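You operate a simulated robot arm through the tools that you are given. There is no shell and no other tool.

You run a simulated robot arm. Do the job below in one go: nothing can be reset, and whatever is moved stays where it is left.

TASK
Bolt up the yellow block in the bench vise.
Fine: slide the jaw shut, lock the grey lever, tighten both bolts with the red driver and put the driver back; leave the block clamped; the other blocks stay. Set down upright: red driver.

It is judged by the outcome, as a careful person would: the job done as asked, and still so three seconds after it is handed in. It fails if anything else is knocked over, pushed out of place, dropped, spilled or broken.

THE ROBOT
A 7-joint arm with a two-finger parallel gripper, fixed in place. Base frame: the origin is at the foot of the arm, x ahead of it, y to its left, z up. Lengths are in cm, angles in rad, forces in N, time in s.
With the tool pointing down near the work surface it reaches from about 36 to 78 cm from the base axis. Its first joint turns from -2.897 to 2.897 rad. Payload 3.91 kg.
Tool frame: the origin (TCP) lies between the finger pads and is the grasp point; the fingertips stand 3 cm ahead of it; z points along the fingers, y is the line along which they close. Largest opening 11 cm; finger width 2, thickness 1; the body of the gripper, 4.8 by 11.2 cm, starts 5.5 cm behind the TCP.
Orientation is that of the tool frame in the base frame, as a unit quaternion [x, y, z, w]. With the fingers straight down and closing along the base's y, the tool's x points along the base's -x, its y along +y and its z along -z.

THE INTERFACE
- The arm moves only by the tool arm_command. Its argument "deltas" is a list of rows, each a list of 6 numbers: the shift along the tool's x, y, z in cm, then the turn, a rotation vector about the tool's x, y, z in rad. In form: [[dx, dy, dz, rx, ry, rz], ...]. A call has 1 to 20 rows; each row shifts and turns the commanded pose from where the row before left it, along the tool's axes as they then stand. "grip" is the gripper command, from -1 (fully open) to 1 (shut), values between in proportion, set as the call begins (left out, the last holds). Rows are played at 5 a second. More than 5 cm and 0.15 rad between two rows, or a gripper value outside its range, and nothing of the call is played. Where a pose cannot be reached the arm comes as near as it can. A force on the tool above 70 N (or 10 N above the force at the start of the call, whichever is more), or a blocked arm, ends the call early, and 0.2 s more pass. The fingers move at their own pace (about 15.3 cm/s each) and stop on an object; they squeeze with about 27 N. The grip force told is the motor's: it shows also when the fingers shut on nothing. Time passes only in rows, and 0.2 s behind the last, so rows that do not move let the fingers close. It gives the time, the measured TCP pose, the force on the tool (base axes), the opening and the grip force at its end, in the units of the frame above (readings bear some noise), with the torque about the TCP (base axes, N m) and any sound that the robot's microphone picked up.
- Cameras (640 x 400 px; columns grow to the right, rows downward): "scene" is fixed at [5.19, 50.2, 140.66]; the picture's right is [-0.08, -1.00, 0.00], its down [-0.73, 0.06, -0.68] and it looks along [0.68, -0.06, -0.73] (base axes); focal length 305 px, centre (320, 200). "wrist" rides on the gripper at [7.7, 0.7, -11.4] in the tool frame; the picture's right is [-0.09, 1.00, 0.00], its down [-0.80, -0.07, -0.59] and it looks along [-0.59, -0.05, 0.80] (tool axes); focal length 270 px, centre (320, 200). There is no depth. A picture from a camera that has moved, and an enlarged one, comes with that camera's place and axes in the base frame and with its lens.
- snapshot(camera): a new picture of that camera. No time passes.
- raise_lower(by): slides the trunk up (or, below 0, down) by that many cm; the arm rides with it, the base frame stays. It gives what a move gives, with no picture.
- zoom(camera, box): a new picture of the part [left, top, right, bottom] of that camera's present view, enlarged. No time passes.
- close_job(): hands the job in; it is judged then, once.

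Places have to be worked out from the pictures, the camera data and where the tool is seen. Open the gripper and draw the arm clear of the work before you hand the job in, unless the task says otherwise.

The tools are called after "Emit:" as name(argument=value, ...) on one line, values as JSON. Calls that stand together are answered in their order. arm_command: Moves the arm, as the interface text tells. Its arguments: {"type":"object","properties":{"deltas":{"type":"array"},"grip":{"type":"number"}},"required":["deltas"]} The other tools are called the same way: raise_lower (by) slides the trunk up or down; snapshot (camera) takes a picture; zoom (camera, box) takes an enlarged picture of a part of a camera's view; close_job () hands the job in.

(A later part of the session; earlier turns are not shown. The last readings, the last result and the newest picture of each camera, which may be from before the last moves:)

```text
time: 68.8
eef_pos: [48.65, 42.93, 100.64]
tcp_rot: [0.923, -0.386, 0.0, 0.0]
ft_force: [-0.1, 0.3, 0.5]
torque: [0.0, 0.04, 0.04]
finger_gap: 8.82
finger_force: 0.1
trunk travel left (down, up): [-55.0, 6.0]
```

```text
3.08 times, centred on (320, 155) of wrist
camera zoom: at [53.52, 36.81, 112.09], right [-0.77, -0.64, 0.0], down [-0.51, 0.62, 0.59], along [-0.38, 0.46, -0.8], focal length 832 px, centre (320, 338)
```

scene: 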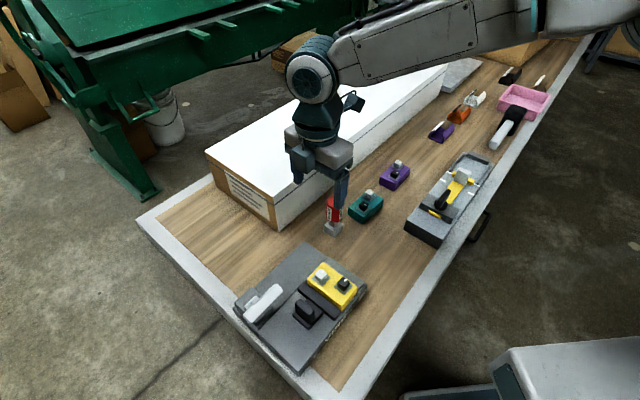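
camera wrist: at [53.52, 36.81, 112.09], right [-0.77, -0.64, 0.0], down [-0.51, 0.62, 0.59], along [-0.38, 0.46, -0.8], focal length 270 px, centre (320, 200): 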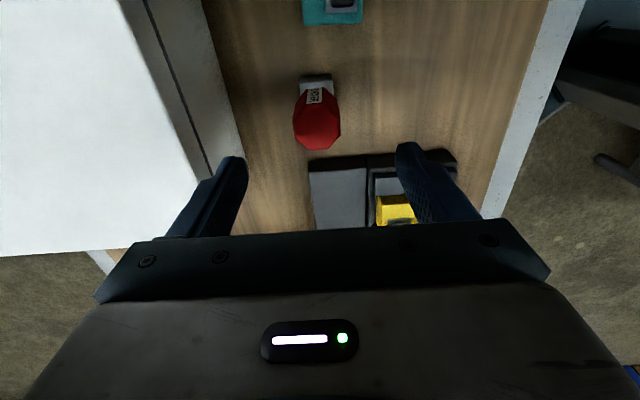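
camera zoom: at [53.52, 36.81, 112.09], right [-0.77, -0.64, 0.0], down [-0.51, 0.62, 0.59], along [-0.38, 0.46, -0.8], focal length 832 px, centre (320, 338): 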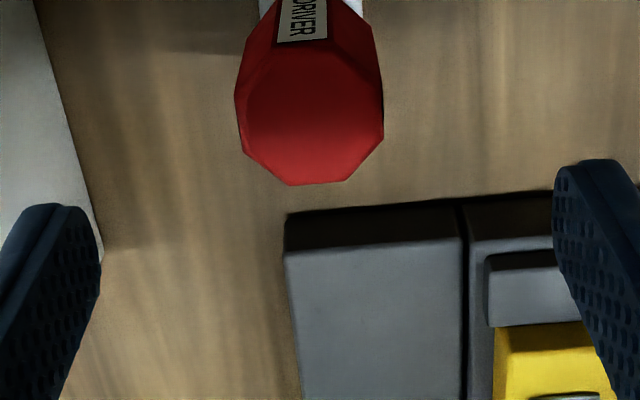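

Emit:
arm_command(deltas=[[0.1, -0.17, 1.0, 0, 0, 0], [0, 0, 2.0, 0, 0, 0], [0, 0, 2.0, 0, 0, 0], [0, 0, 2.0, 0, 0, 0], [0, 0, 2.0, 0, 0, 0], [0, 0, 1.4, 0, 0, 0], [0, 0, 0, 0, 0, 0]])

Emit:
snapshot(camera="wrist")

Emit:
zoom(camera="scene", box=[280, 150, 400, 250])

```text
time: 70.4
eef_pos: [48.97, 42.92, 90.18]
tcp_rot: [0.922, -0.387, 0.0, 0.0]
ft_force: [0.1, 0.4, -0.1]
torque: [-0.02, -0.02, 0.0]
finger_gap: 8.81
finger_force: 0.1
trunk travel left (down, up): [-55.0, 6.0]
```

```text
taken
camera wrist: at [53.76, 36.91, 101.67], right [-0.77, -0.64, 0.0], down [-0.51, 0.62, 0.59], along [-0.38, 0.46, -0.8], focal length 270 px, centre (320, 200)
```

wrist: 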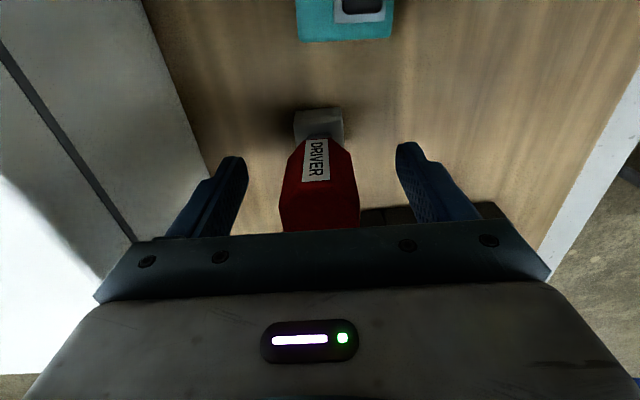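

```text
4.00 times, centred on (340, 200) of scene
camera zoom: at [5.19, 50.2, 140.66], right [-0.08, -1.0, 0.0], down [-0.73, 0.06, -0.68], along [0.68, -0.06, -0.73], focal length 1219 px, centre (240, 200)
```

zoom: 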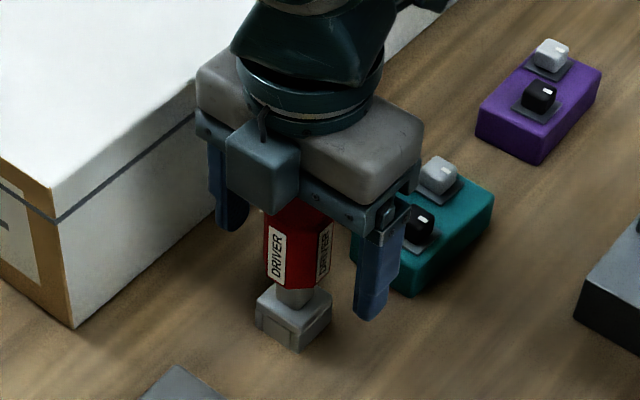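

Driver is centred between the fingers. Closing.

Emit:
arm_command(deltas=[[0, 0, 0, 0, 0, 0], [0, 0, 0, 0, 0, 0], [0, 0, 0, 0, 0, 0], [0, 0, 0, 0, 0, 0]], grip=1)

Emit:
zoom(camera="wrist", box=[240, 80, 400, 235])

```text
time: 71.4
eef_pos: [48.83, 42.99, 90.24]
tcp_rot: [0.922, -0.387, 0.0, 0.0]
ft_force: [0.8, 0.0, 0.8]
torque: [0.0, 0.0, 0.04]
finger_gap: 3.58
finger_force: 27.3
trunk travel left (down, up): [-55.0, 6.0]
```

```text
2.58 times, centred on (320, 158) of wrist
camera zoom: at [53.77, 36.91, 101.68], right [-0.77, -0.64, 0.0], down [-0.51, 0.62, 0.59], along [-0.38, 0.46, -0.8], focal length 698 px, centre (320, 310)
```

zoom: 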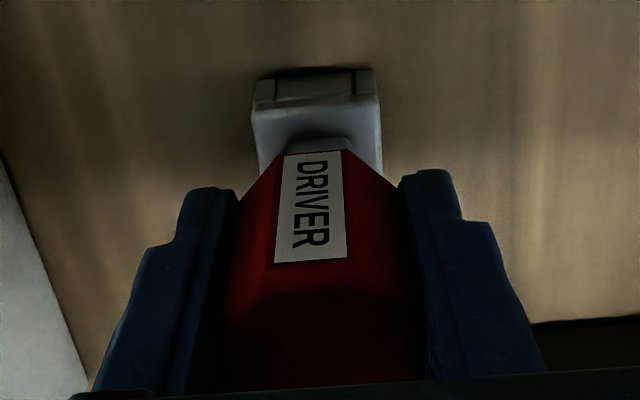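

Emit:
arm_command(deltas=[[0, 0, -0.5, 0, 0, 0], [0, 0, -1.5, 0, 0, 0], [0, 0, -3, 0, 0, 0], [0, 0, -4, 0, 0, 0], [0, 0, -4, 0, 0, 0], [0, 0, -3, 0, 0, 0], [0, 0, 0, 0, 0, 0]])

Emit:
zoom(camera="wrist", box=[200, 60, 440, 235])

Emit:
zoom(camera="scene", box=[260, 110, 420, 250])

```text
time: 73.0
eef_pos: [49.01, 43.0, 106.2]
tcp_rot: [0.923, -0.386, 0.0, -0.001]
ft_force: [-0.3, -0.5, -1.1]
torque: [0.03, 0.0, -0.02]
finger_gap: 3.59
finger_force: 26.8
trunk travel left (down, up): [-55.0, 6.0]
```

```text
2.29 times, centred on (320, 148) of wrist
camera zoom: at [53.87, 36.93, 117.68], right [-0.77, -0.64, 0.0], down [-0.51, 0.62, 0.59], along [-0.38, 0.46, -0.8], focal length 618 px, centre (320, 320)
```

zoom: 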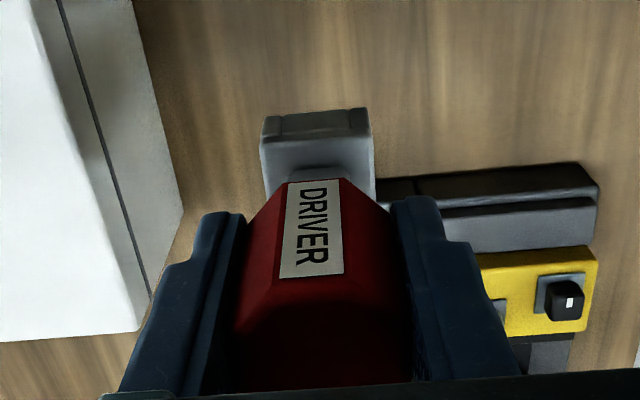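

```text
2.86 times, centred on (340, 180) of scene
camera zoom: at [5.19, 50.2, 140.66], right [-0.08, -1.0, 0.0], down [-0.73, 0.06, -0.68], along [0.68, -0.06, -0.73], focal length 871 px, centre (263, 257)
```

zoom: 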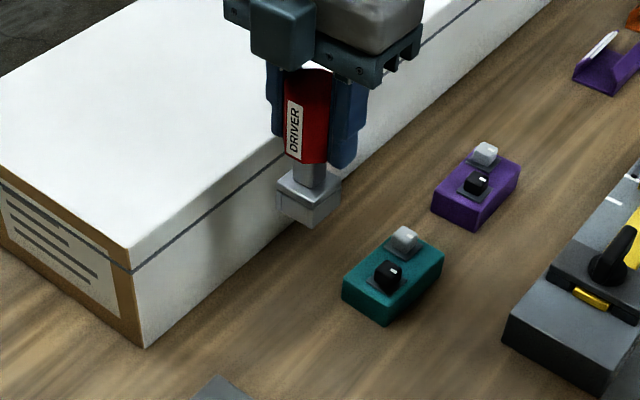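

Driver is held straight, with the socket centred on the tool axis and its bottom about 7.75 cm below the TCP. I'll carry it to just beyond the bolts so the camera can locate them precisely.

Emit:
arm_command(deltas=[[-3.0, 1.6, 0, 0, 0, 0], [-3.6, 2.0, 0, 0, 0, 0], [-3.6, 2.0, 0, 0, 0, 0], [-3.6, 2.0, 0, 0, 0, 0], [-3.0, 1.6, 0, 0, 0, 0], [-2.0, 1.0, 0, 0, 0, 0], [0, 0, 0, 0, 0, 0]])

Emit:
snapshot(camera="wrist")

Emit:
zoom(camera="wrist", box=[220, 20, 440, 180])

```text
time: 74.6
eef_pos: [28.49, 49.3, 106.2]
tcp_rot: [0.923, -0.386, 0.0, 0.0]
ft_force: [0.2, 0.0, -1.6]
torque: [0.01, -0.03, -0.01]
finger_gap: 3.59
finger_force: 26.6
trunk travel left (down, up): [-55.0, 6.0]
```

```text
taken
camera wrist: at [33.33, 43.24, 117.66], right [-0.77, -0.64, 0.0], down [-0.51, 0.62, 0.59], along [-0.38, 0.46, -0.8], focal length 270 px, centre (320, 200)
```

wrist: 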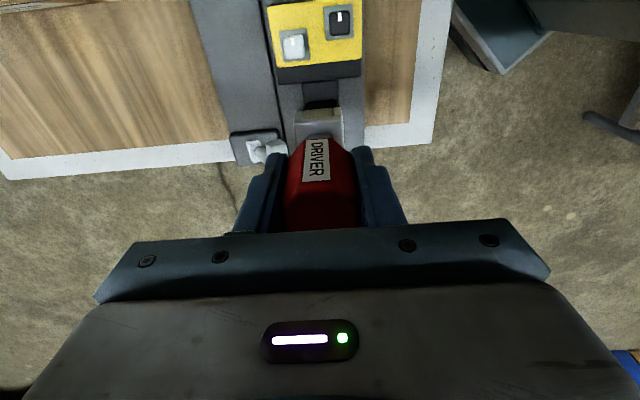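

```text
2.50 times, centred on (330, 100) of wrist
camera zoom: at [33.33, 43.24, 117.66], right [-0.77, -0.64, 0.0], down [-0.51, 0.62, 0.59], along [-0.38, 0.46, -0.8], focal length 676 px, centre (295, 450)
```

zoom: 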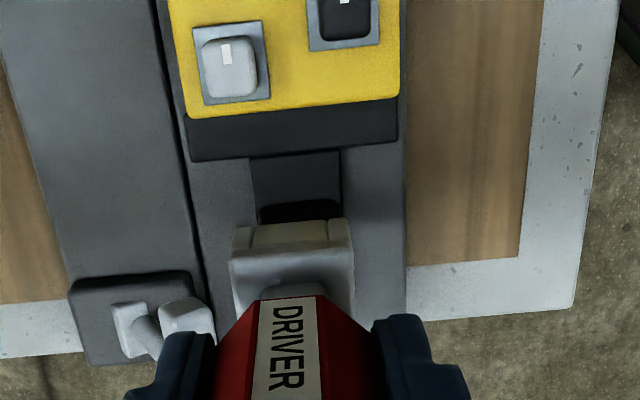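

Emit:
arm_command(deltas=[[0.5, -1.0, 1.2, 0, 0, 0], [0, -0.9, 2.0, 0, 0, 0], [0, 0, 1.8, 0, 0, 0], [0, 0, 0, 0, 0, 0]])

Emit:
zoom(camera="wrist", box=[240, 0, 400, 120])

Emit:
zoom(camera="wrist", box=[220, 60, 420, 200])

```text
time: 75.6
eef_pos: [29.98, 50.42, 101.23]
tcp_rot: [0.923, -0.386, 0.0, -0.001]
ft_force: [0.5, -0.2, -1.6]
torque: [0.02, 0.0, 0.01]
finger_gap: 3.59
finger_force: 27.0
trunk travel left (down, up): [-55.0, 6.0]
```

```text
3.33 times, centred on (320, 60) of wrist
camera zoom: at [34.87, 44.27, 112.66], right [-0.77, -0.64, 0.0], down [-0.51, 0.62, 0.59], along [-0.38, 0.46, -0.8], focal length 901 px, centre (320, 667)
```

zoom: 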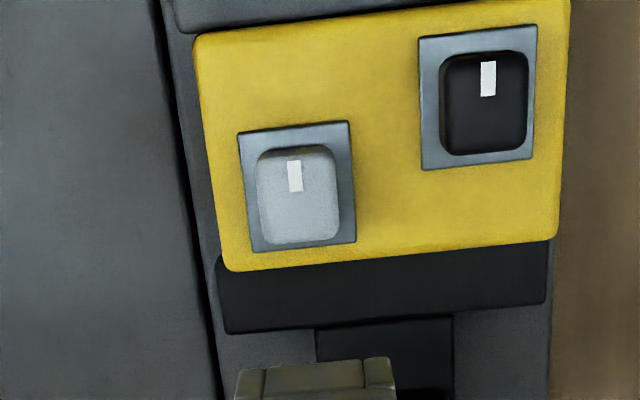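

```text
2.86 times, centred on (320, 130) of wrist
camera zoom: at [34.87, 44.27, 112.66], right [-0.77, -0.64, 0.0], down [-0.51, 0.62, 0.59], along [-0.38, 0.46, -0.8], focal length 772 px, centre (320, 400)
```

zoom: 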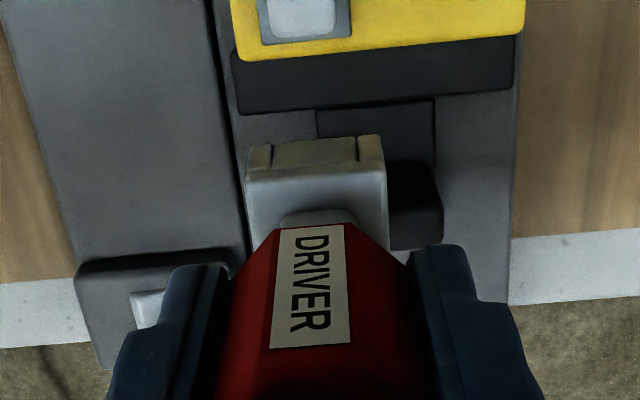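

The bolts' square heads are parallel to the socket within a fraction of a degree. The white bolt is at tool offset (4.25, -0.1) and the black one at (5.65, 4.05). I'll move over the white bolt and lower carefully.

Emit:
arm_command(deltas=[[1.4, -0.05, 0, 0, 0, 0], [1.5, -0.05, 0, 0, 0, 0], [1.4, -0.04, 0, 0, 0, 0], [0, 0, 1.2, 0, 0, 0], [0, 0, 1.0, 0, 0, 0], [0, 0, 0, 0, 0, 0]])

Emit:
snapshot(camera="wrist")

Emit:
zoom(camera="wrist", box=[240, 70, 400, 190])

Emit:
zoom(camera="scene", box=[270, 230, 370, 310])

```text
time: 77.0
eef_pos: [33.3, 47.36, 99.0]
tcp_rot: [0.922, -0.387, 0.001, -0.001]
ft_force: [-0.3, 0.3, -1.9]
torque: [0.02, 0.01, 0.0]
finger_gap: 3.59
finger_force: 27.2
trunk travel left (down, up): [-55.0, 6.0]
```

```text
taken
camera wrist: at [38.11, 41.32, 110.43], right [-0.77, -0.64, 0.0], down [-0.51, 0.62, 0.59], along [-0.38, 0.46, -0.8], focal length 270 px, centre (320, 200)
```

wrist: 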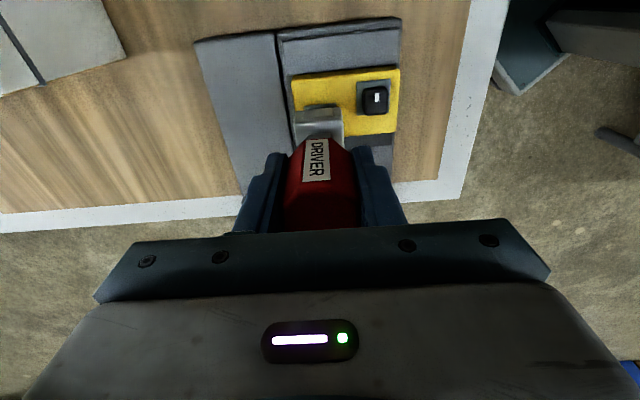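

```text
3.33 times, centred on (320, 130) of wrist
camera zoom: at [38.11, 41.32, 110.43], right [-0.77, -0.64, 0.0], down [-0.51, 0.62, 0.59], along [-0.38, 0.46, -0.8], focal length 901 px, centre (320, 433)
```

zoom: 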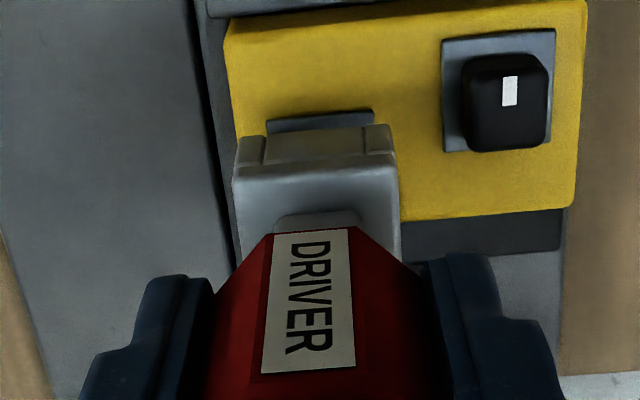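

```text
5.00 times, centred on (320, 270) of scene
camera zoom: at [5.19, 50.2, 140.66], right [-0.08, -1.0, 0.0], down [-0.73, 0.06, -0.68], along [0.68, -0.06, -0.73], focal length 1524 px, centre (320, -150)
```

zoom: 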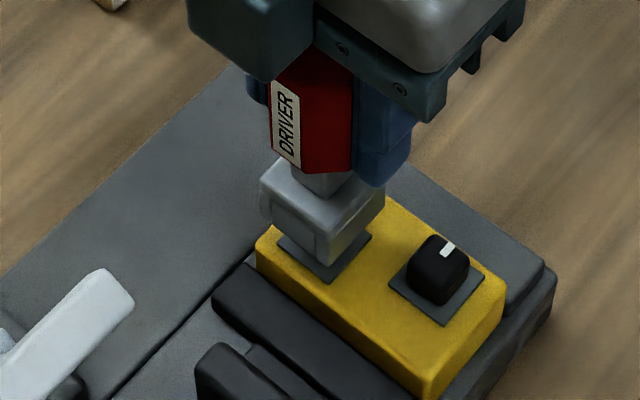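

Socket and bolt plate are aligned within about 0.1 cm. Lowering slowly with force checks.

Emit:
arm_command(deltas=[[0, 0.05, 0.4, 0, 0, 0], [0, 0, 0.3, 0, 0, 0], [0, 0, 0.2, 0, 0, 0], [0, 0, 0.2, 0, 0, 0], [0, 0, 0.2, 0, 0, 0], [0, 0, 0, 0, 0, 0]])

```text
time: 78.4
eef_pos: [33.26, 47.34, 97.69]
tcp_rot: [0.922, -0.387, 0.0, 0.0]
ft_force: [0.0, 0.6, -1.3]
torque: [0.02, 0.01, -0.04]
finger_gap: 3.57
finger_force: 27.1
trunk travel left (down, up): [-55.0, 6.0]
```

Emit:
arm_command(deltas=[[0, 0, 0.2, 0, 0, 0], [0, 0, 0.2, 0, 0, 0], [0, 0, 0.2, 0, 0, 0], [0, 0, 0.2, 0, 0, 0], [0, 0, 0, 0, 0, 0]])

Emit:
zoom(camera="wrist", box=[240, 70, 400, 190])

Emit:
zoom(camera="scene", box=[270, 230, 370, 310])

```text
time: 79.6
eef_pos: [33.26, 47.29, 96.92]
tcp_rot: [0.922, -0.386, 0.0, -0.001]
ft_force: [-0.5, 0.0, 7.1]
torque: [-0.05, 0.07, -0.04]
finger_gap: 3.58
finger_force: 27.3
trunk travel left (down, up): [-55.0, 6.0]
```

```text
3.33 times, centred on (320, 130) of wrist
camera zoom: at [38.07, 41.18, 108.47], right [-0.77, -0.64, 0.0], down [-0.51, 0.62, 0.59], along [-0.38, 0.46, -0.8], focal length 901 px, centre (320, 433)
```

zoom: 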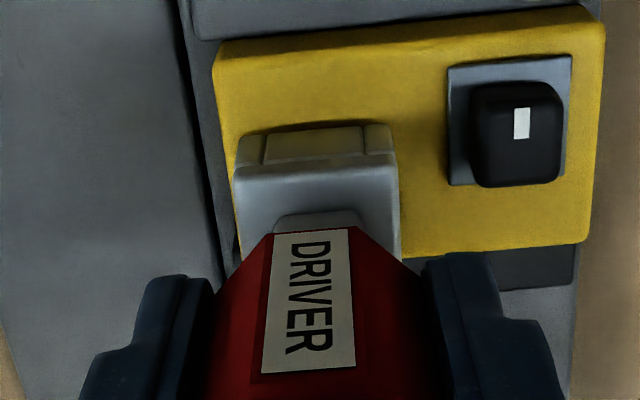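

```text
5.00 times, centred on (320, 270) of scene
camera zoom: at [5.19, 50.2, 140.66], right [-0.08, -1.0, 0.0], down [-0.73, 0.06, -0.68], along [0.68, -0.06, -0.73], focal length 1524 px, centre (320, -150)
```

zoom: 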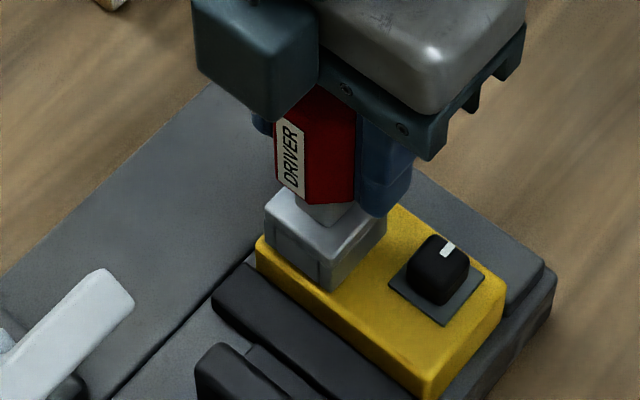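

The socket has dropped over the head and seated (+8 N contact). Now turning clockwise in small steps, watching torque and lateral force.

Emit:
arm_command(deltas=[[0, 0, 0, 0, 0, 0.08], [0, 0, 0, 0, 0, 0.1], [0, 0, 0, 0, 0, 0.1], [0, 0, 0, 0, 0, 0.1], [0, 0, 0, 0, 0, 0]])

Emit:
zoom(camera="scene", box=[270, 230, 370, 310])

```text
time: 80.8
eef_pos: [33.22, 47.34, 96.88]
tcp_rot: [0.833, -0.554, 0.0, 0.0]
ft_force: [-4.7, -2.3, 15.8]
torque: [-0.21, 0.4, -0.01]
finger_gap: 3.58
finger_force: 27.2
trunk travel left (down, up): [-55.0, 6.0]
```

```text
5.00 times, centred on (320, 270) of scene
camera zoom: at [5.19, 50.2, 140.66], right [-0.08, -1.0, 0.0], down [-0.73, 0.06, -0.68], along [0.68, -0.06, -0.73], focal length 1524 px, centre (320, -150)
```

zoom: 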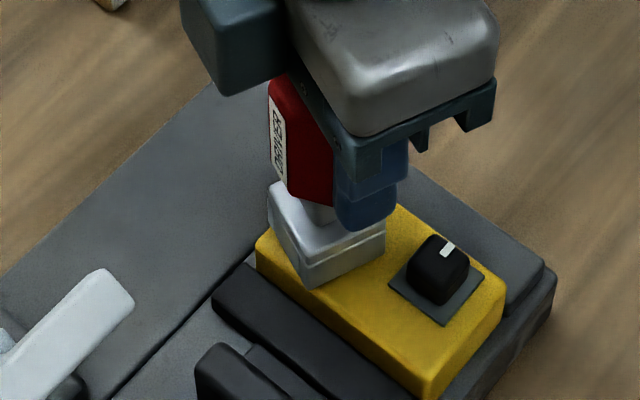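

Emit:
arm_command(deltas=[[0, 0.08, -0.12, 0, 0, 0.1], [0, 0, 0, 0, 0, 0.1], [0, 0, 0, 0, 0, 0.1], [0, 0, 0, 0, 0, 0.1], [0, 0, 0, 0, 0, 0]])

Emit:
zoom(camera="scene", box=[270, 230, 370, 310])

```text
time: 82.0
eef_pos: [33.14, 47.13, 96.92]
tcp_rot: [-0.705, 0.709, -0.001, 0.0]
ft_force: [-3.1, 2.2, 0.0]
torque: [0.12, 0.25, 0.07]
finger_gap: 3.58
finger_force: 27.2
trunk travel left (down, up): [-55.0, 6.0]
```

```text
5.00 times, centred on (320, 270) of scene
camera zoom: at [5.19, 50.2, 140.66], right [-0.08, -1.0, 0.0], down [-0.73, 0.06, -0.68], along [0.68, -0.06, -0.73], focal length 1524 px, centre (320, -150)
```

zoom: 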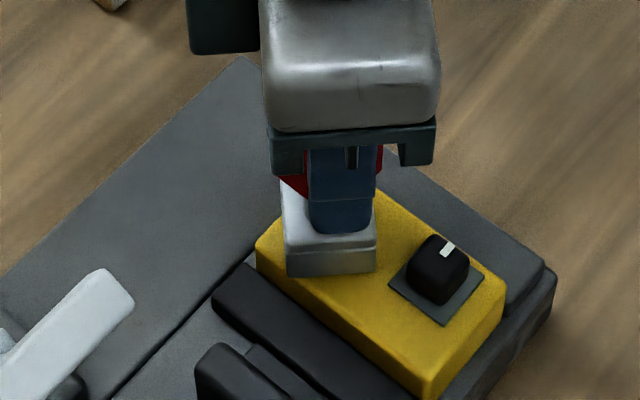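

Emit:
arm_command(deltas=[[0, 0, 0.03, 0, 0, 0.1], [0, 0, 0, 0, 0, 0.1], [0, 0, 0, 0, 0, 0.1], [0, 0, 0, 0, 0, 0.1], [0, 0, 0, 0, 0, 0]])

```text
time: 83.2
eef_pos: [33.15, 47.05, 96.95]
tcp_rot: [-0.551, 0.834, 0.0, 0.0]
ft_force: [-10.8, 1.6, 1.8]
torque: [0.08, 0.78, 0.06]
finger_gap: 3.59
finger_force: 27.0
trunk travel left (down, up): [-55.0, 6.0]
```

Emit:
arm_command(deltas=[[0.04, 0.15, 0, 0, 0, 0.1], [0, 0, 0, 0, 0, 0.1], [0, 0, 0, 0, 0, 0.1], [0, 0, 0, 0, 0, 0.1], [0, 0, 0, 0, 0, 0]])

Emit:
snapshot(camera="wrist")

Emit:
zoom(camera="scene", box=[270, 230, 370, 310])

```text
time: 84.4
eef_pos: [32.91, 47.29, 96.88]
tcp_rot: [-0.375, 0.927, 0.0, 0.001]
ft_force: [-7.7, 1.5, 2.1]
torque: [0.13, 0.48, 0.09]
finger_gap: 3.59
finger_force: 27.2
trunk travel left (down, up): [-55.0, 6.0]
```

```text
taken
camera wrist: at [26.9, 42.29, 108.48], right [-0.63, 0.78, 0.0], down [0.63, 0.51, 0.59], along [0.46, 0.37, -0.8], focal length 270 px, centre (320, 200)
```

wrist: 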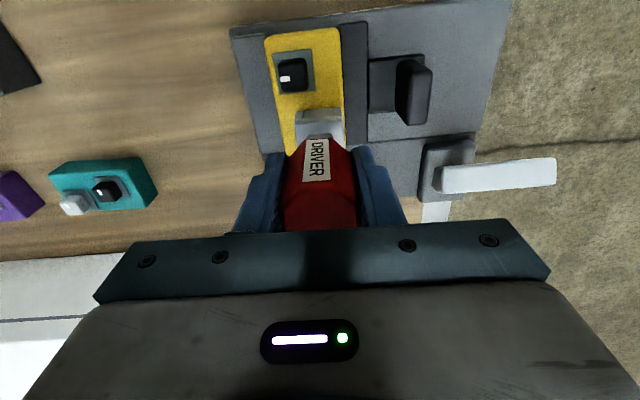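

```text
5.00 times, centred on (320, 270) of scene
camera zoom: at [5.19, 50.2, 140.66], right [-0.08, -1.0, 0.0], down [-0.73, 0.06, -0.68], along [0.68, -0.06, -0.73], focal length 1524 px, centre (320, -150)
```

zoom: 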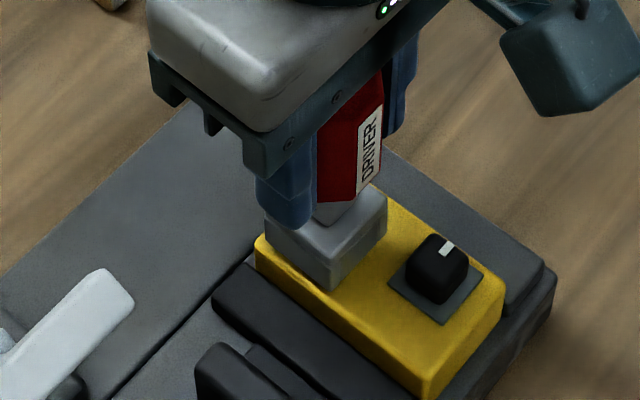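

About 90° turned with little torque so far. Continuing clockwise to find where it tightens.

Emit:
arm_command(deltas=[[-0.02, 0.1, 0, 0, 0, 0.1], [0, 0, 0, 0, 0, 0.1], [0, 0, 0, 0, 0, 0.1], [0, 0, 0, 0, 0, 0.1], [0, 0, 0, 0, 0, 0]])

```text
time: 85.6
eef_pos: [32.86, 47.33, 97.06]
tcp_rot: [-0.182, 0.983, 0.0, 0.0]
ft_force: [-12.1, 5.7, -1.9]
torque: [0.6, 0.9, 0.97]
finger_gap: 3.76
finger_force: 26.8
trunk travel left (down, up): [-55.0, 6.0]
```

Torque has jumped to about 1 N·m and the fingers spread slightly, so the bolt appears to have reached its tight stop. Let me look.

Emit:
snapshot(camera="wrist")

Emit:
zoom(camera="wrist", box=[230, 60, 410, 235])

Emit:
zoom(camera="scene", box=[270, 230, 370, 310])

```text
taken
camera wrist: at [25.35, 45.14, 108.49], right [-0.28, 0.96, 0.0], down [0.77, 0.22, 0.59], along [0.57, 0.16, -0.8], focal length 270 px, centre (320, 200)
```

wrist: 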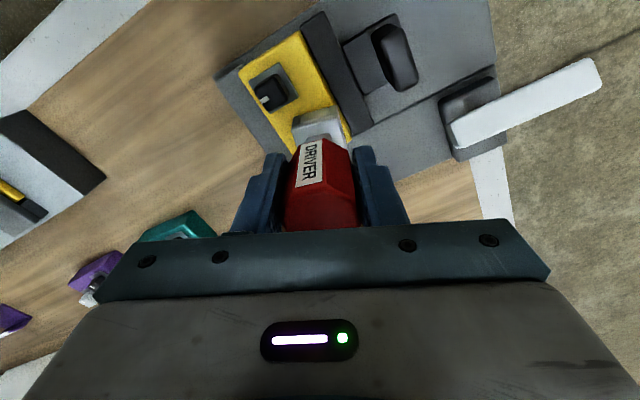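

```text
2.29 times, centred on (320, 148) of wrist
camera zoom: at [25.35, 45.14, 108.49], right [-0.28, 0.96, 0.0], down [0.77, 0.22, 0.59], along [0.57, 0.16, -0.8], focal length 618 px, centre (320, 320)
```

zoom: 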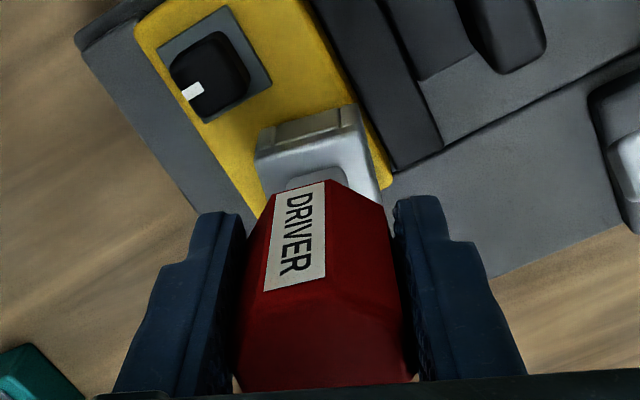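

```text
5.00 times, centred on (320, 270) of scene
camera zoom: at [5.19, 50.2, 140.66], right [-0.08, -1.0, 0.0], down [-0.73, 0.06, -0.68], along [0.68, -0.06, -0.73], focal length 1524 px, centre (320, -150)
```

zoom: 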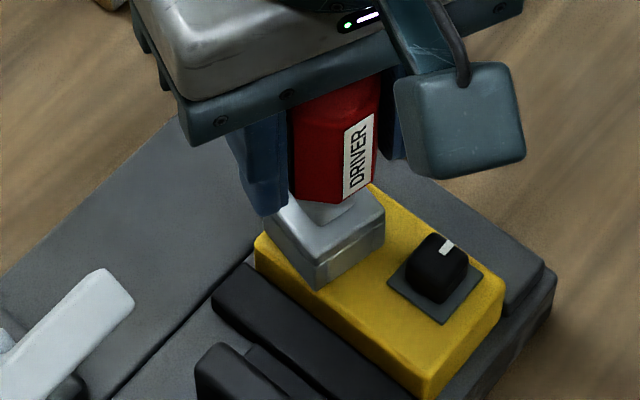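

The socket lags the wrist by about 10°, so the bolt hit its stop after roughly 90°. I'll ease the wrist back to relieve torque, then lift off and inspect the bolt mark.

Emit:
arm_command(deltas=[[0.08, 0.08, 0, 0, 0, -0.08], [0, 0, 0, 0, 0, -0.08], [0, 0, 0, 0, 0, 0]])

```text
time: 86.4
eef_pos: [33.04, 47.35, 97.15]
tcp_rot: [-0.259, 0.966, -0.001, 0.0]
ft_force: [-2.8, 4.1, 0.8]
torque: [0.39, 0.17, 0.0]
finger_gap: 3.78
finger_force: 26.6
trunk travel left (down, up): [-55.0, 6.0]
```

Emit:
arm_command(deltas=[[0, 0, -0.3, 0, 0, 0], [0, 0, -0.5, 0, 0, 0], [0, 0, -1.0, 0, 0, 0], [0, 0, -1.5, 0, 0, 0], [0, 0, -1.5, 0, 0, 0], [0, 0, 0, 0, 0, 0]])

Emit:
snapshot(camera="wrist")

Emit:
zoom(camera="scene", box=[270, 230, 370, 310])

```text
time: 87.8
eef_pos: [32.81, 47.42, 101.87]
tcp_rot: [-0.26, 0.965, 0.0, -0.001]
ft_force: [-0.1, 0.5, -1.3]
torque: [-0.01, 0.0, -0.01]
finger_gap: 3.72
finger_force: 27.2
trunk travel left (down, up): [-55.0, 6.0]
```

```text
taken
camera wrist: at [25.74, 43.91, 113.3], right [-0.43, 0.9, 0.0], down [0.73, 0.34, 0.59], along [0.54, 0.25, -0.8], focal length 270 px, centre (320, 200)
```

wrist: 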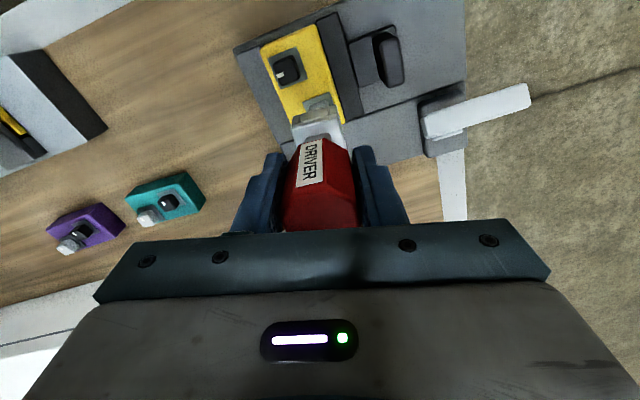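

```text
5.00 times, centred on (320, 270) of scene
camera zoom: at [5.19, 50.2, 140.66], right [-0.08, -1.0, 0.0], down [-0.73, 0.06, -0.68], along [0.68, -0.06, -0.73], focal length 1524 px, centre (320, -150)
```

zoom: 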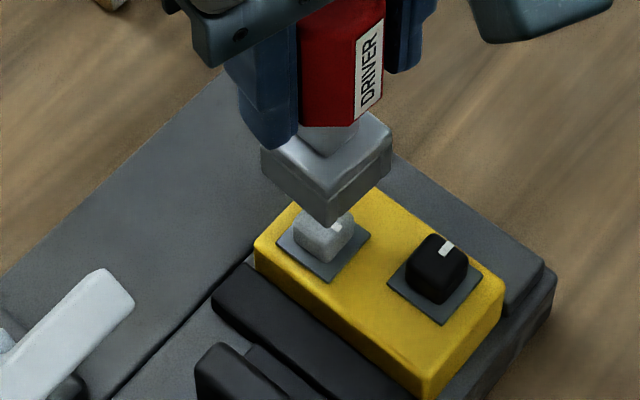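

Emit:
zoom(camera="scene", box=[305, 265, 355, 297])

Emit:
zoom(camera="wrist", box=[240, 30, 400, 160])

```text
12.50 times, centred on (330, 281) of scene
camera zoom: at [5.19, 50.2, 140.66], right [-0.08, -1.0, 0.0], down [-0.73, 0.06, -0.68], along [0.68, -0.06, -0.73], focal length 3809 px, centre (195, -812)
```

zoom: 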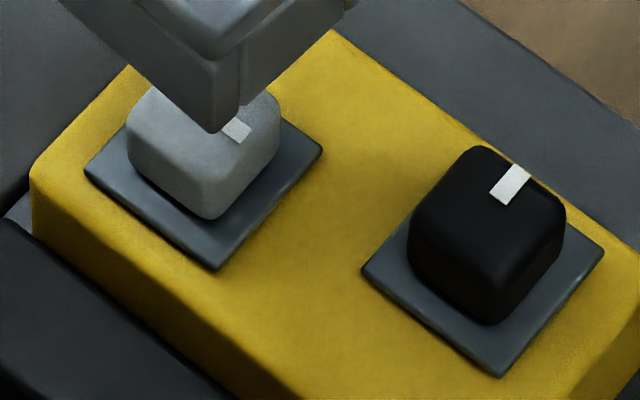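

```text
3.08 times, centred on (320, 95) of wrist
camera zoom: at [25.74, 43.91, 113.3], right [-0.43, 0.9, 0.0], down [0.73, 0.34, 0.59], along [0.54, 0.25, -0.8], focal length 832 px, centre (320, 523)
```

zoom: 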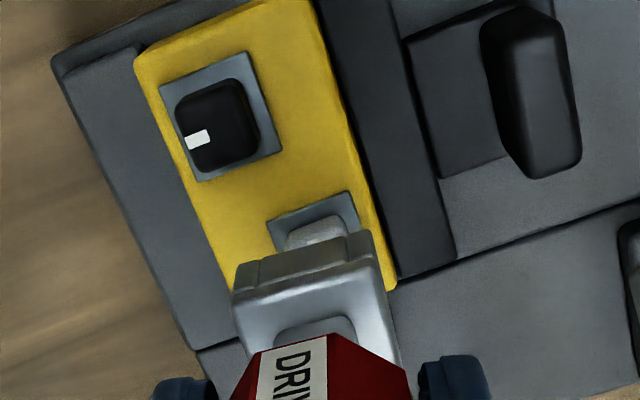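

White bolt's mark has turned 90° clockwise, so that one is done. The driver has slipped about 6° in the grip. I'll rise, back the wrist off counter-clockwise while compensating for that, and position to view the black bolt.

Emit:
arm_command(deltas=[[2.2, 0.8, -0.6, 0, 0, 0], [2.27, 0.87, -0.4, 0, 0, 0], [0, 0, 0, 0, 0, -0.144], [0, 0, 0, 0, 0, -0.144], [0, 0, 0, 0, 0, -0.144], [0, 0, 0, 0, 0, -0.144], [0, 0, 0, 0, 0, -0.144], [0, 0, 0, 0, 0, -0.144], [0, 0, 0, 0, 0, -0.144], [0, 0, 0, 0, 0, -0.144], [0, 0, 0, 0, 0, -0.144], [0, 0, 0, 0, 0, -0.144], [0, 0, 0, 0, 0, -0.144], [0, 0, 0, 0, 0, -0.139], [0, 0, 0, 0, 0, 0]])

Emit:
snapshot(camera="wrist")

Emit:
zoom(camera="wrist", box=[220, 0, 400, 120])

Emit:
zoom(camera="wrist", box=[220, 70, 420, 220])

```text
time: 91.0
eef_pos: [28.16, 46.62, 102.8]
tcp_rot: [0.903, -0.43, 0.0, 0.0]
ft_force: [0.7, 0.0, -1.6]
torque: [0.01, -0.03, 0.0]
finger_gap: 3.74
finger_force: 27.0
trunk travel left (down, up): [-55.0, 6.0]
```

```text
taken
camera wrist: at [32.45, 39.98, 114.23], right [-0.83, -0.56, 0.0], down [-0.45, 0.67, 0.59], along [-0.33, 0.49, -0.8], focal length 270 px, centre (320, 200)
```

wrist: 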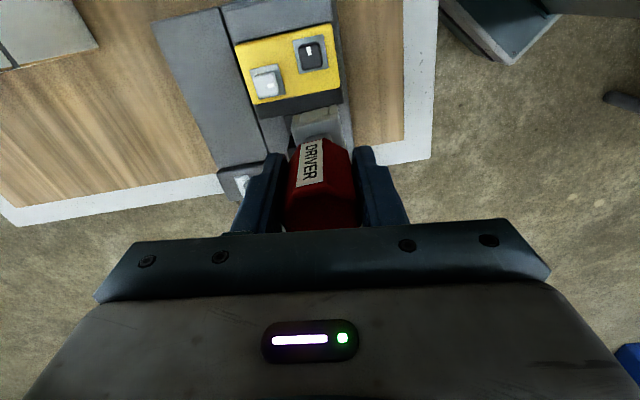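

```text
3.33 times, centred on (310, 60) of wrist
camera zoom: at [32.45, 39.98, 114.23], right [-0.83, -0.56, 0.0], down [-0.45, 0.67, 0.59], along [-0.33, 0.49, -0.8], focal length 901 px, centre (353, 667)
```

zoom: 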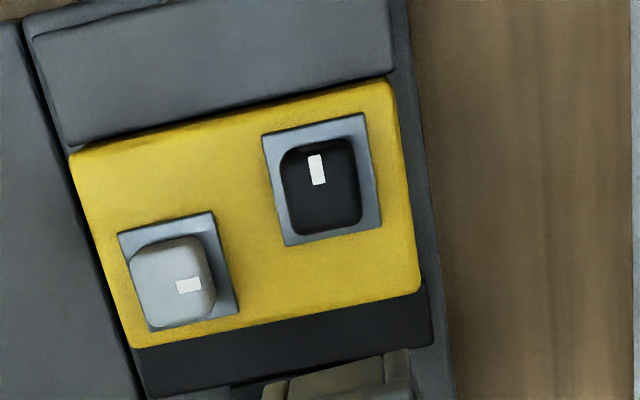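

```text
2.67 times, centred on (320, 145) of wrist
camera zoom: at [32.45, 39.98, 114.23], right [-0.83, -0.56, 0.0], down [-0.45, 0.67, 0.59], along [-0.33, 0.49, -0.8], focal length 721 px, centre (320, 347)
```

zoom: 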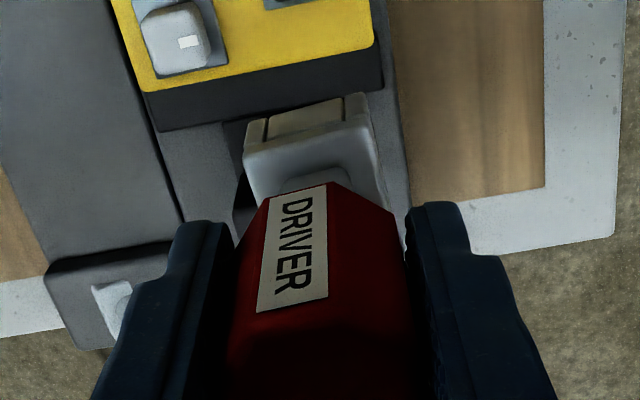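

White bolt's mark now points 90° clockwise from the start. The black bolt is at tool offset (4.17, -0.31), and the socket needs about 4° of clockwise correction to line up with it.

Emit:
arm_command(deltas=[[0, 0, 0, 0, 0, 0.073], [1.4, -0.22, 0.5, 0, 0, 0], [1.45, -0.23, 1.0, 0, 0, 0], [1.43, -0.23, 1.0, 0, 0, 0], [0, 0, 1.2, 0, 0, 0], [0, 0, 0, 0, 0, 0]])

Emit:
zoom(camera="wrist", box=[240, 70, 400, 190])

Emit:
zoom(camera="scene", box=[290, 240, 370, 304])

```text
time: 92.4
eef_pos: [31.2, 43.32, 99.01]
tcp_rot: [0.886, -0.464, 0.0, 0.0]
ft_force: [0.5, -0.2, -1.5]
torque: [0.0, 0.0, 0.0]
finger_gap: 3.74
finger_force: 27.7
trunk travel left (down, up): [-55.0, 6.0]
```

```text
3.33 times, centred on (320, 130) of wrist
camera zoom: at [34.93, 36.53, 110.51], right [-0.87, -0.5, 0.0], down [-0.4, 0.7, 0.59], along [-0.29, 0.52, -0.8], focal length 901 px, centre (320, 433)
```

zoom: 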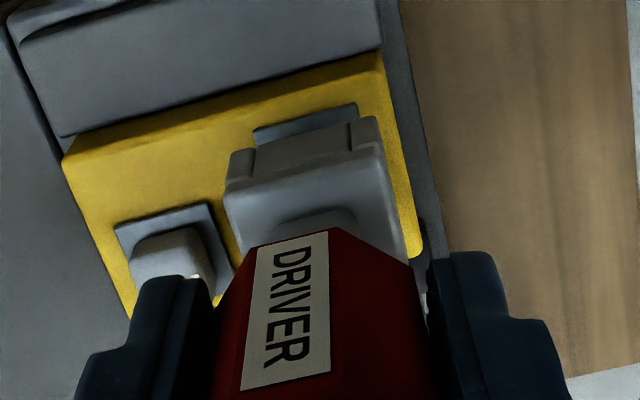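

```text
6.25 times, centred on (330, 272) of scene
camera zoom: at [5.19, 50.2, 140.66], right [-0.08, -1.0, 0.0], down [-0.73, 0.06, -0.68], along [0.68, -0.06, -0.73], focal length 1905 px, centre (258, -250)
```

zoom: 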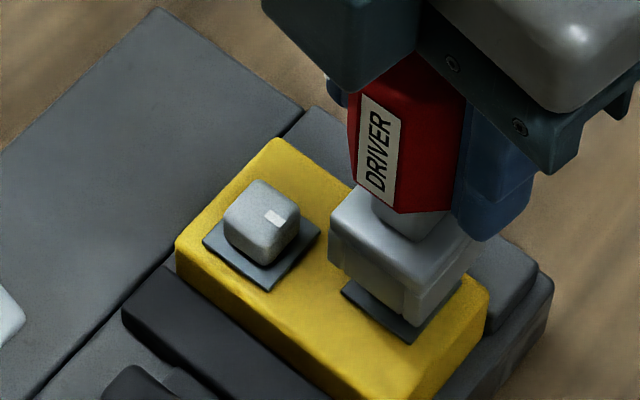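

Alignment is within about 0.1 cm and 2°. I'll apply the small correction and lower onto the black bolt.

Emit:
arm_command(deltas=[[-0.06, -0.06, 0.3, 0, 0, -0.03], [0, 0, 0.3, 0, 0, 0], [0, 0, 0.3, 0, 0, 0], [0, 0, 0.2, 0, 0, 0], [0, 0, 0.2, 0, 0, 0], [0, 0, 0, 0, 0, 0]])

```text
time: 93.8
eef_pos: [31.1, 43.35, 97.72]
tcp_rot: [0.893, -0.45, 0.001, -0.001]
ft_force: [0.0, 0.3, -1.2]
torque: [0.01, -0.01, 0.0]
finger_gap: 3.75
finger_force: 26.9
trunk travel left (down, up): [-55.0, 6.0]
```

Emit:
arm_command(deltas=[[0, 0, 0.2, 0, 0, 0], [0, 0, 0.2, 0, 0, 0], [0, 0, 0.2, 0, 0, 0], [0, 0, 0.15, 0, 0, 0], [0, 0, 0, 0, 0, 0]])

Emit:
zoom(camera="scene", box=[290, 240, 370, 304])

```text
time: 95.0
eef_pos: [31.18, 43.25, 97.05]
tcp_rot: [0.893, -0.45, 0.0, 0.001]
ft_force: [0.8, -0.7, 0.8]
torque: [0.07, -0.03, 0.01]
finger_gap: 3.73
finger_force: 26.7
trunk travel left (down, up): [-55.0, 6.0]
```

```text
6.25 times, centred on (330, 272) of scene
camera zoom: at [5.19, 50.2, 140.66], right [-0.08, -1.0, 0.0], down [-0.73, 0.06, -0.68], along [0.68, -0.06, -0.73], focal length 1905 px, centre (258, -250)
```

zoom: 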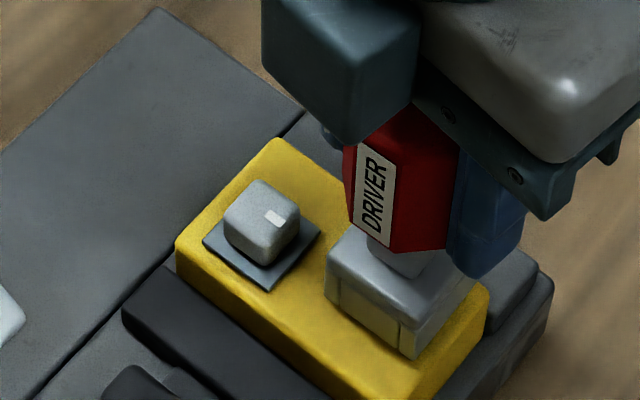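

Seated on the black bolt. Turning clockwise, compensating for the small socket-axis offset.

Emit:
arm_command(deltas=[[0.006, 0.014, 0, 0, 0, 0.1], [0.006, 0.014, 0, 0, 0, 0.1], [0.006, 0.014, 0, 0, 0, 0.1], [0.006, 0.014, 0, 0, 0, 0.1], [0, 0, 0, 0, 0, 0]])

```text
time: 96.2
eef_pos: [31.11, 43.39, 96.97]
tcp_rot: [0.785, -0.619, 0.0, 0.0]
ft_force: [0.3, -2.4, -2.0]
torque: [-0.16, 0.01, 0.08]
finger_gap: 3.73
finger_force: 27.0
trunk travel left (down, up): [-55.0, 6.0]
```

Emit:
arm_command(deltas=[[0.006, 0.014, 0, 0, 0, 0.1], [0.006, 0.014, 0, 0, 0, 0.1], [0.006, 0.014, 0, 0, 0, 0.1], [0.006, 0.014, 0, 0, 0, 0.1], [0, 0, 0, 0, 0, 0]])

Emit:
zoom(camera="scene", box=[290, 240, 370, 304])

```text
time: 97.4
eef_pos: [31.19, 43.36, 97.08]
tcp_rot: [-0.647, 0.763, 0.0, 0.0]
ft_force: [-2.8, -0.2, -0.8]
torque: [0.06, 0.18, 0.0]
finger_gap: 3.72
finger_force: 26.7
trunk travel left (down, up): [-55.0, 6.0]
```

```text
6.25 times, centred on (330, 272) of scene
camera zoom: at [5.19, 50.2, 140.66], right [-0.08, -1.0, 0.0], down [-0.73, 0.06, -0.68], along [0.68, -0.06, -0.73], focal length 1905 px, centre (258, -250)
```

zoom: 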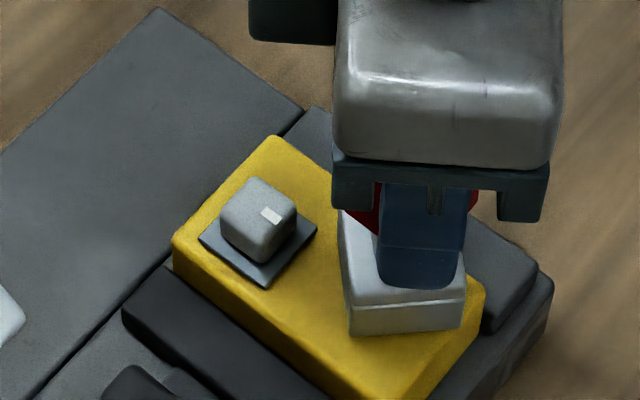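

Emit:
arm_command(deltas=[[0.006, 0.014, 0, 0, 0, 0.1], [0.006, 0.014, 0, 0, 0, 0.1], [0.006, 0.014, 0, 0, 0, 0.1], [0.006, 0.014, 0, 0, 0, 0.1], [0, 0, 0, 0, 0, 0]])

Emit:
zoom(camera="scene", box=[290, 240, 370, 304])

```text
time: 98.6
eef_pos: [31.03, 43.47, 96.93]
tcp_rot: [-0.482, 0.876, 0.0, 0.0]
ft_force: [-1.9, 5.1, -2.1]
torque: [0.32, 0.2, 0.0]
finger_gap: 3.72
finger_force: 27.4
trunk travel left (down, up): [-55.0, 6.0]
```

```text
6.25 times, centred on (330, 272) of scene
camera zoom: at [5.19, 50.2, 140.66], right [-0.08, -1.0, 0.0], down [-0.73, 0.06, -0.68], along [0.68, -0.06, -0.73], focal length 1905 px, centre (258, -250)
```

zoom: 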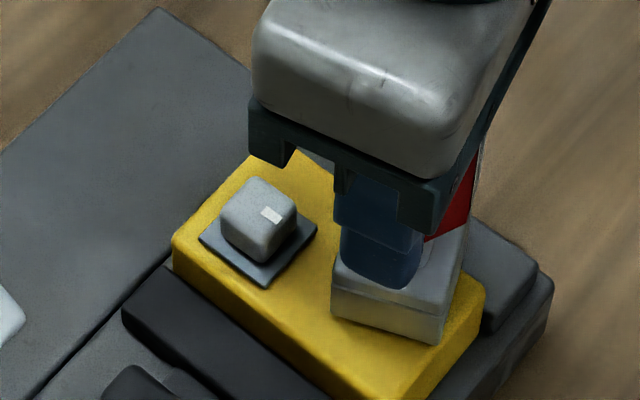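

Emit:
arm_command(deltas=[[-0.04, 0.04, 0, 0, 0, 0.1], [0.006, 0.014, 0, 0, 0, 0.1], [0.006, 0.014, 0, 0, 0, 0.1], [0.006, 0.014, 0, 0, 0, 0.1], [0, 0, 0, 0, 0, 0]])

```text
time: 99.8
eef_pos: [31.03, 43.42, 97.05]
tcp_rot: [-0.299, 0.954, -0.001, 0.0]
ft_force: [-4.7, 5.2, -0.9]
torque: [0.4, 0.39, 0.07]
finger_gap: 3.75
finger_force: 27.3
trunk travel left (down, up): [-55.0, 6.0]
```

Emit:
arm_command(deltas=[[0, 0.02, 0, 0, 0, 0.08], [0.004, 0.012, 0, 0, 0, 0.08], [0.004, 0.012, 0, 0, 0, 0.08], [0, 0, 0, 0, 0, 0]])

Emit:
zoom(camera="wrist", box=[230, 60, 410, 235])

Emit:
zoom(camera="scene", box=[290, 240, 370, 304])

```text
time: 100.8
eef_pos: [30.92, 43.5, 97.01]
tcp_rot: [-0.184, 0.983, 0.0, -0.001]
ft_force: [-7.6, 4.9, 0.3]
torque: [0.47, 0.51, 0.81]
finger_gap: 3.77
finger_force: 27.5
trunk travel left (down, up): [-55.0, 6.0]
```

```text
2.29 times, centred on (320, 148) of wrist
camera zoom: at [23.43, 41.27, 108.52], right [-0.28, 0.96, 0.0], down [0.77, 0.22, 0.59], along [0.57, 0.16, -0.8], focal length 618 px, centre (320, 320)
```

zoom: 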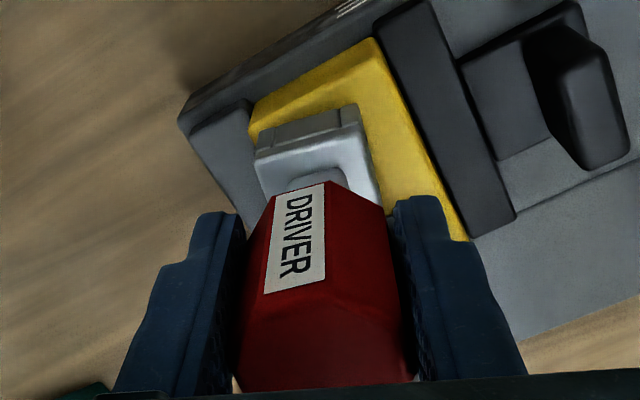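

```text
6.25 times, centred on (330, 272) of scene
camera zoom: at [5.19, 50.2, 140.66], right [-0.08, -1.0, 0.0], down [-0.73, 0.06, -0.68], along [0.68, -0.06, -0.73], focal length 1905 px, centre (258, -250)
```

zoom: 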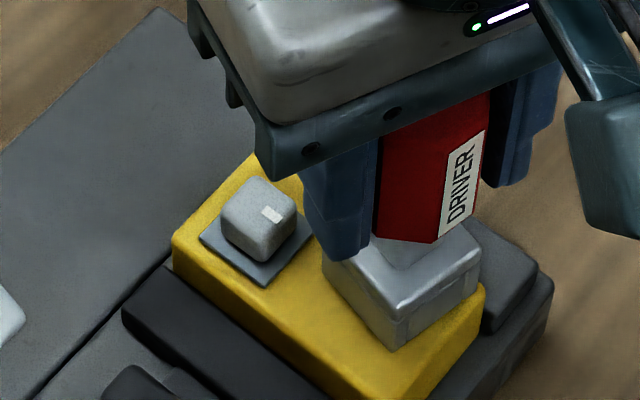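

Torque is at 0.8 N·m with the tool at the same angle as for the white bolt. A touch more to match, then ease back.

Emit:
arm_command(deltas=[[0, 0.005, 0, 0, 0, 0.04], [0, 0, 0, 0, 0, 0]])

Emit:
arm_command(deltas=[[0, 0.0, 0, 0, 0, -0.08], [0, 0, 0, 0, 0, -0.07], [0, 0, 0, 0, 0, 0]])

```text
time: 101.4
eef_pos: [30.9, 43.44, 97.13]
tcp_rot: [-0.163, 0.987, 0.0, 0.0]
ft_force: [-9.6, 5.2, 1.0]
torque: [0.51, 0.82, 0.99]
finger_gap: 3.81
finger_force: 26.9
trunk travel left (down, up): [-55.0, 6.0]
```

```text
time: 102.2
eef_pos: [31.09, 43.44, 96.92]
tcp_rot: [-0.237, 0.972, -0.002, 0.0]
ft_force: [-6.7, 5.1, -0.9]
torque: [0.36, 0.5, 0.12]
finger_gap: 3.82
finger_force: 26.6
trunk travel left (down, up): [-55.0, 6.0]
```

Emit:
arm_command(deltas=[[0.04, 0.07, -0.1, 0, 0, 0], [0, 0, -0.5, 0, 0, 0], [0, 0, -1.0, 0, 0, 0], [0, 0, -1.5, 0, 0, 0], [0, 0, -2.0, 0, 0, 0], [0, 0, -1.0, 0, 0, 0], [0, 0, 0, 0, 0, 0]])

Emit:
zoom(camera="scene", box=[290, 240, 370, 304])

Emit:
snapshot(camera="wrist")

```text
time: 103.8
eef_pos: [31.01, 43.64, 103.15]
tcp_rot: [-0.237, 0.971, -0.001, 0.0]
ft_force: [0.3, -0.2, -1.6]
torque: [0.0, 0.02, 0.02]
finger_gap: 3.77
finger_force: 27.1
trunk travel left (down, up): [-55.0, 6.0]
```

```text
6.25 times, centred on (330, 272) of scene
camera zoom: at [5.19, 50.2, 140.66], right [-0.08, -1.0, 0.0], down [-0.73, 0.06, -0.68], along [0.68, -0.06, -0.73], focal length 1905 px, centre (258, -250)
```

zoom: 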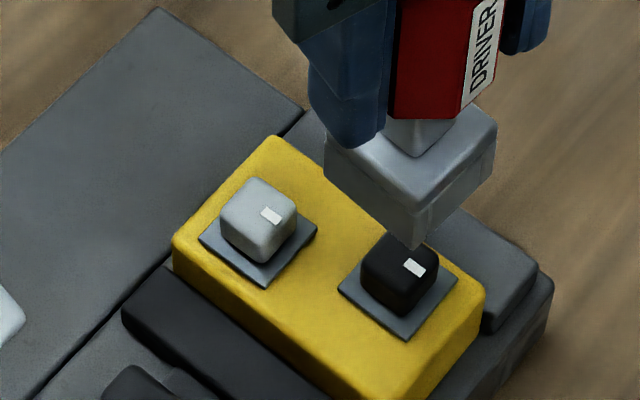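

```text
taken
camera wrist: at [23.7, 40.55, 114.6], right [-0.38, 0.92, 0.0], down [0.74, 0.31, 0.59], along [0.55, 0.23, -0.8], focal length 270 px, centre (320, 200)
```

wrist: 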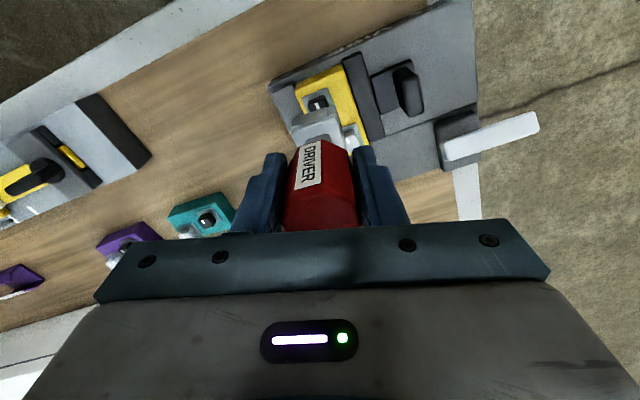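

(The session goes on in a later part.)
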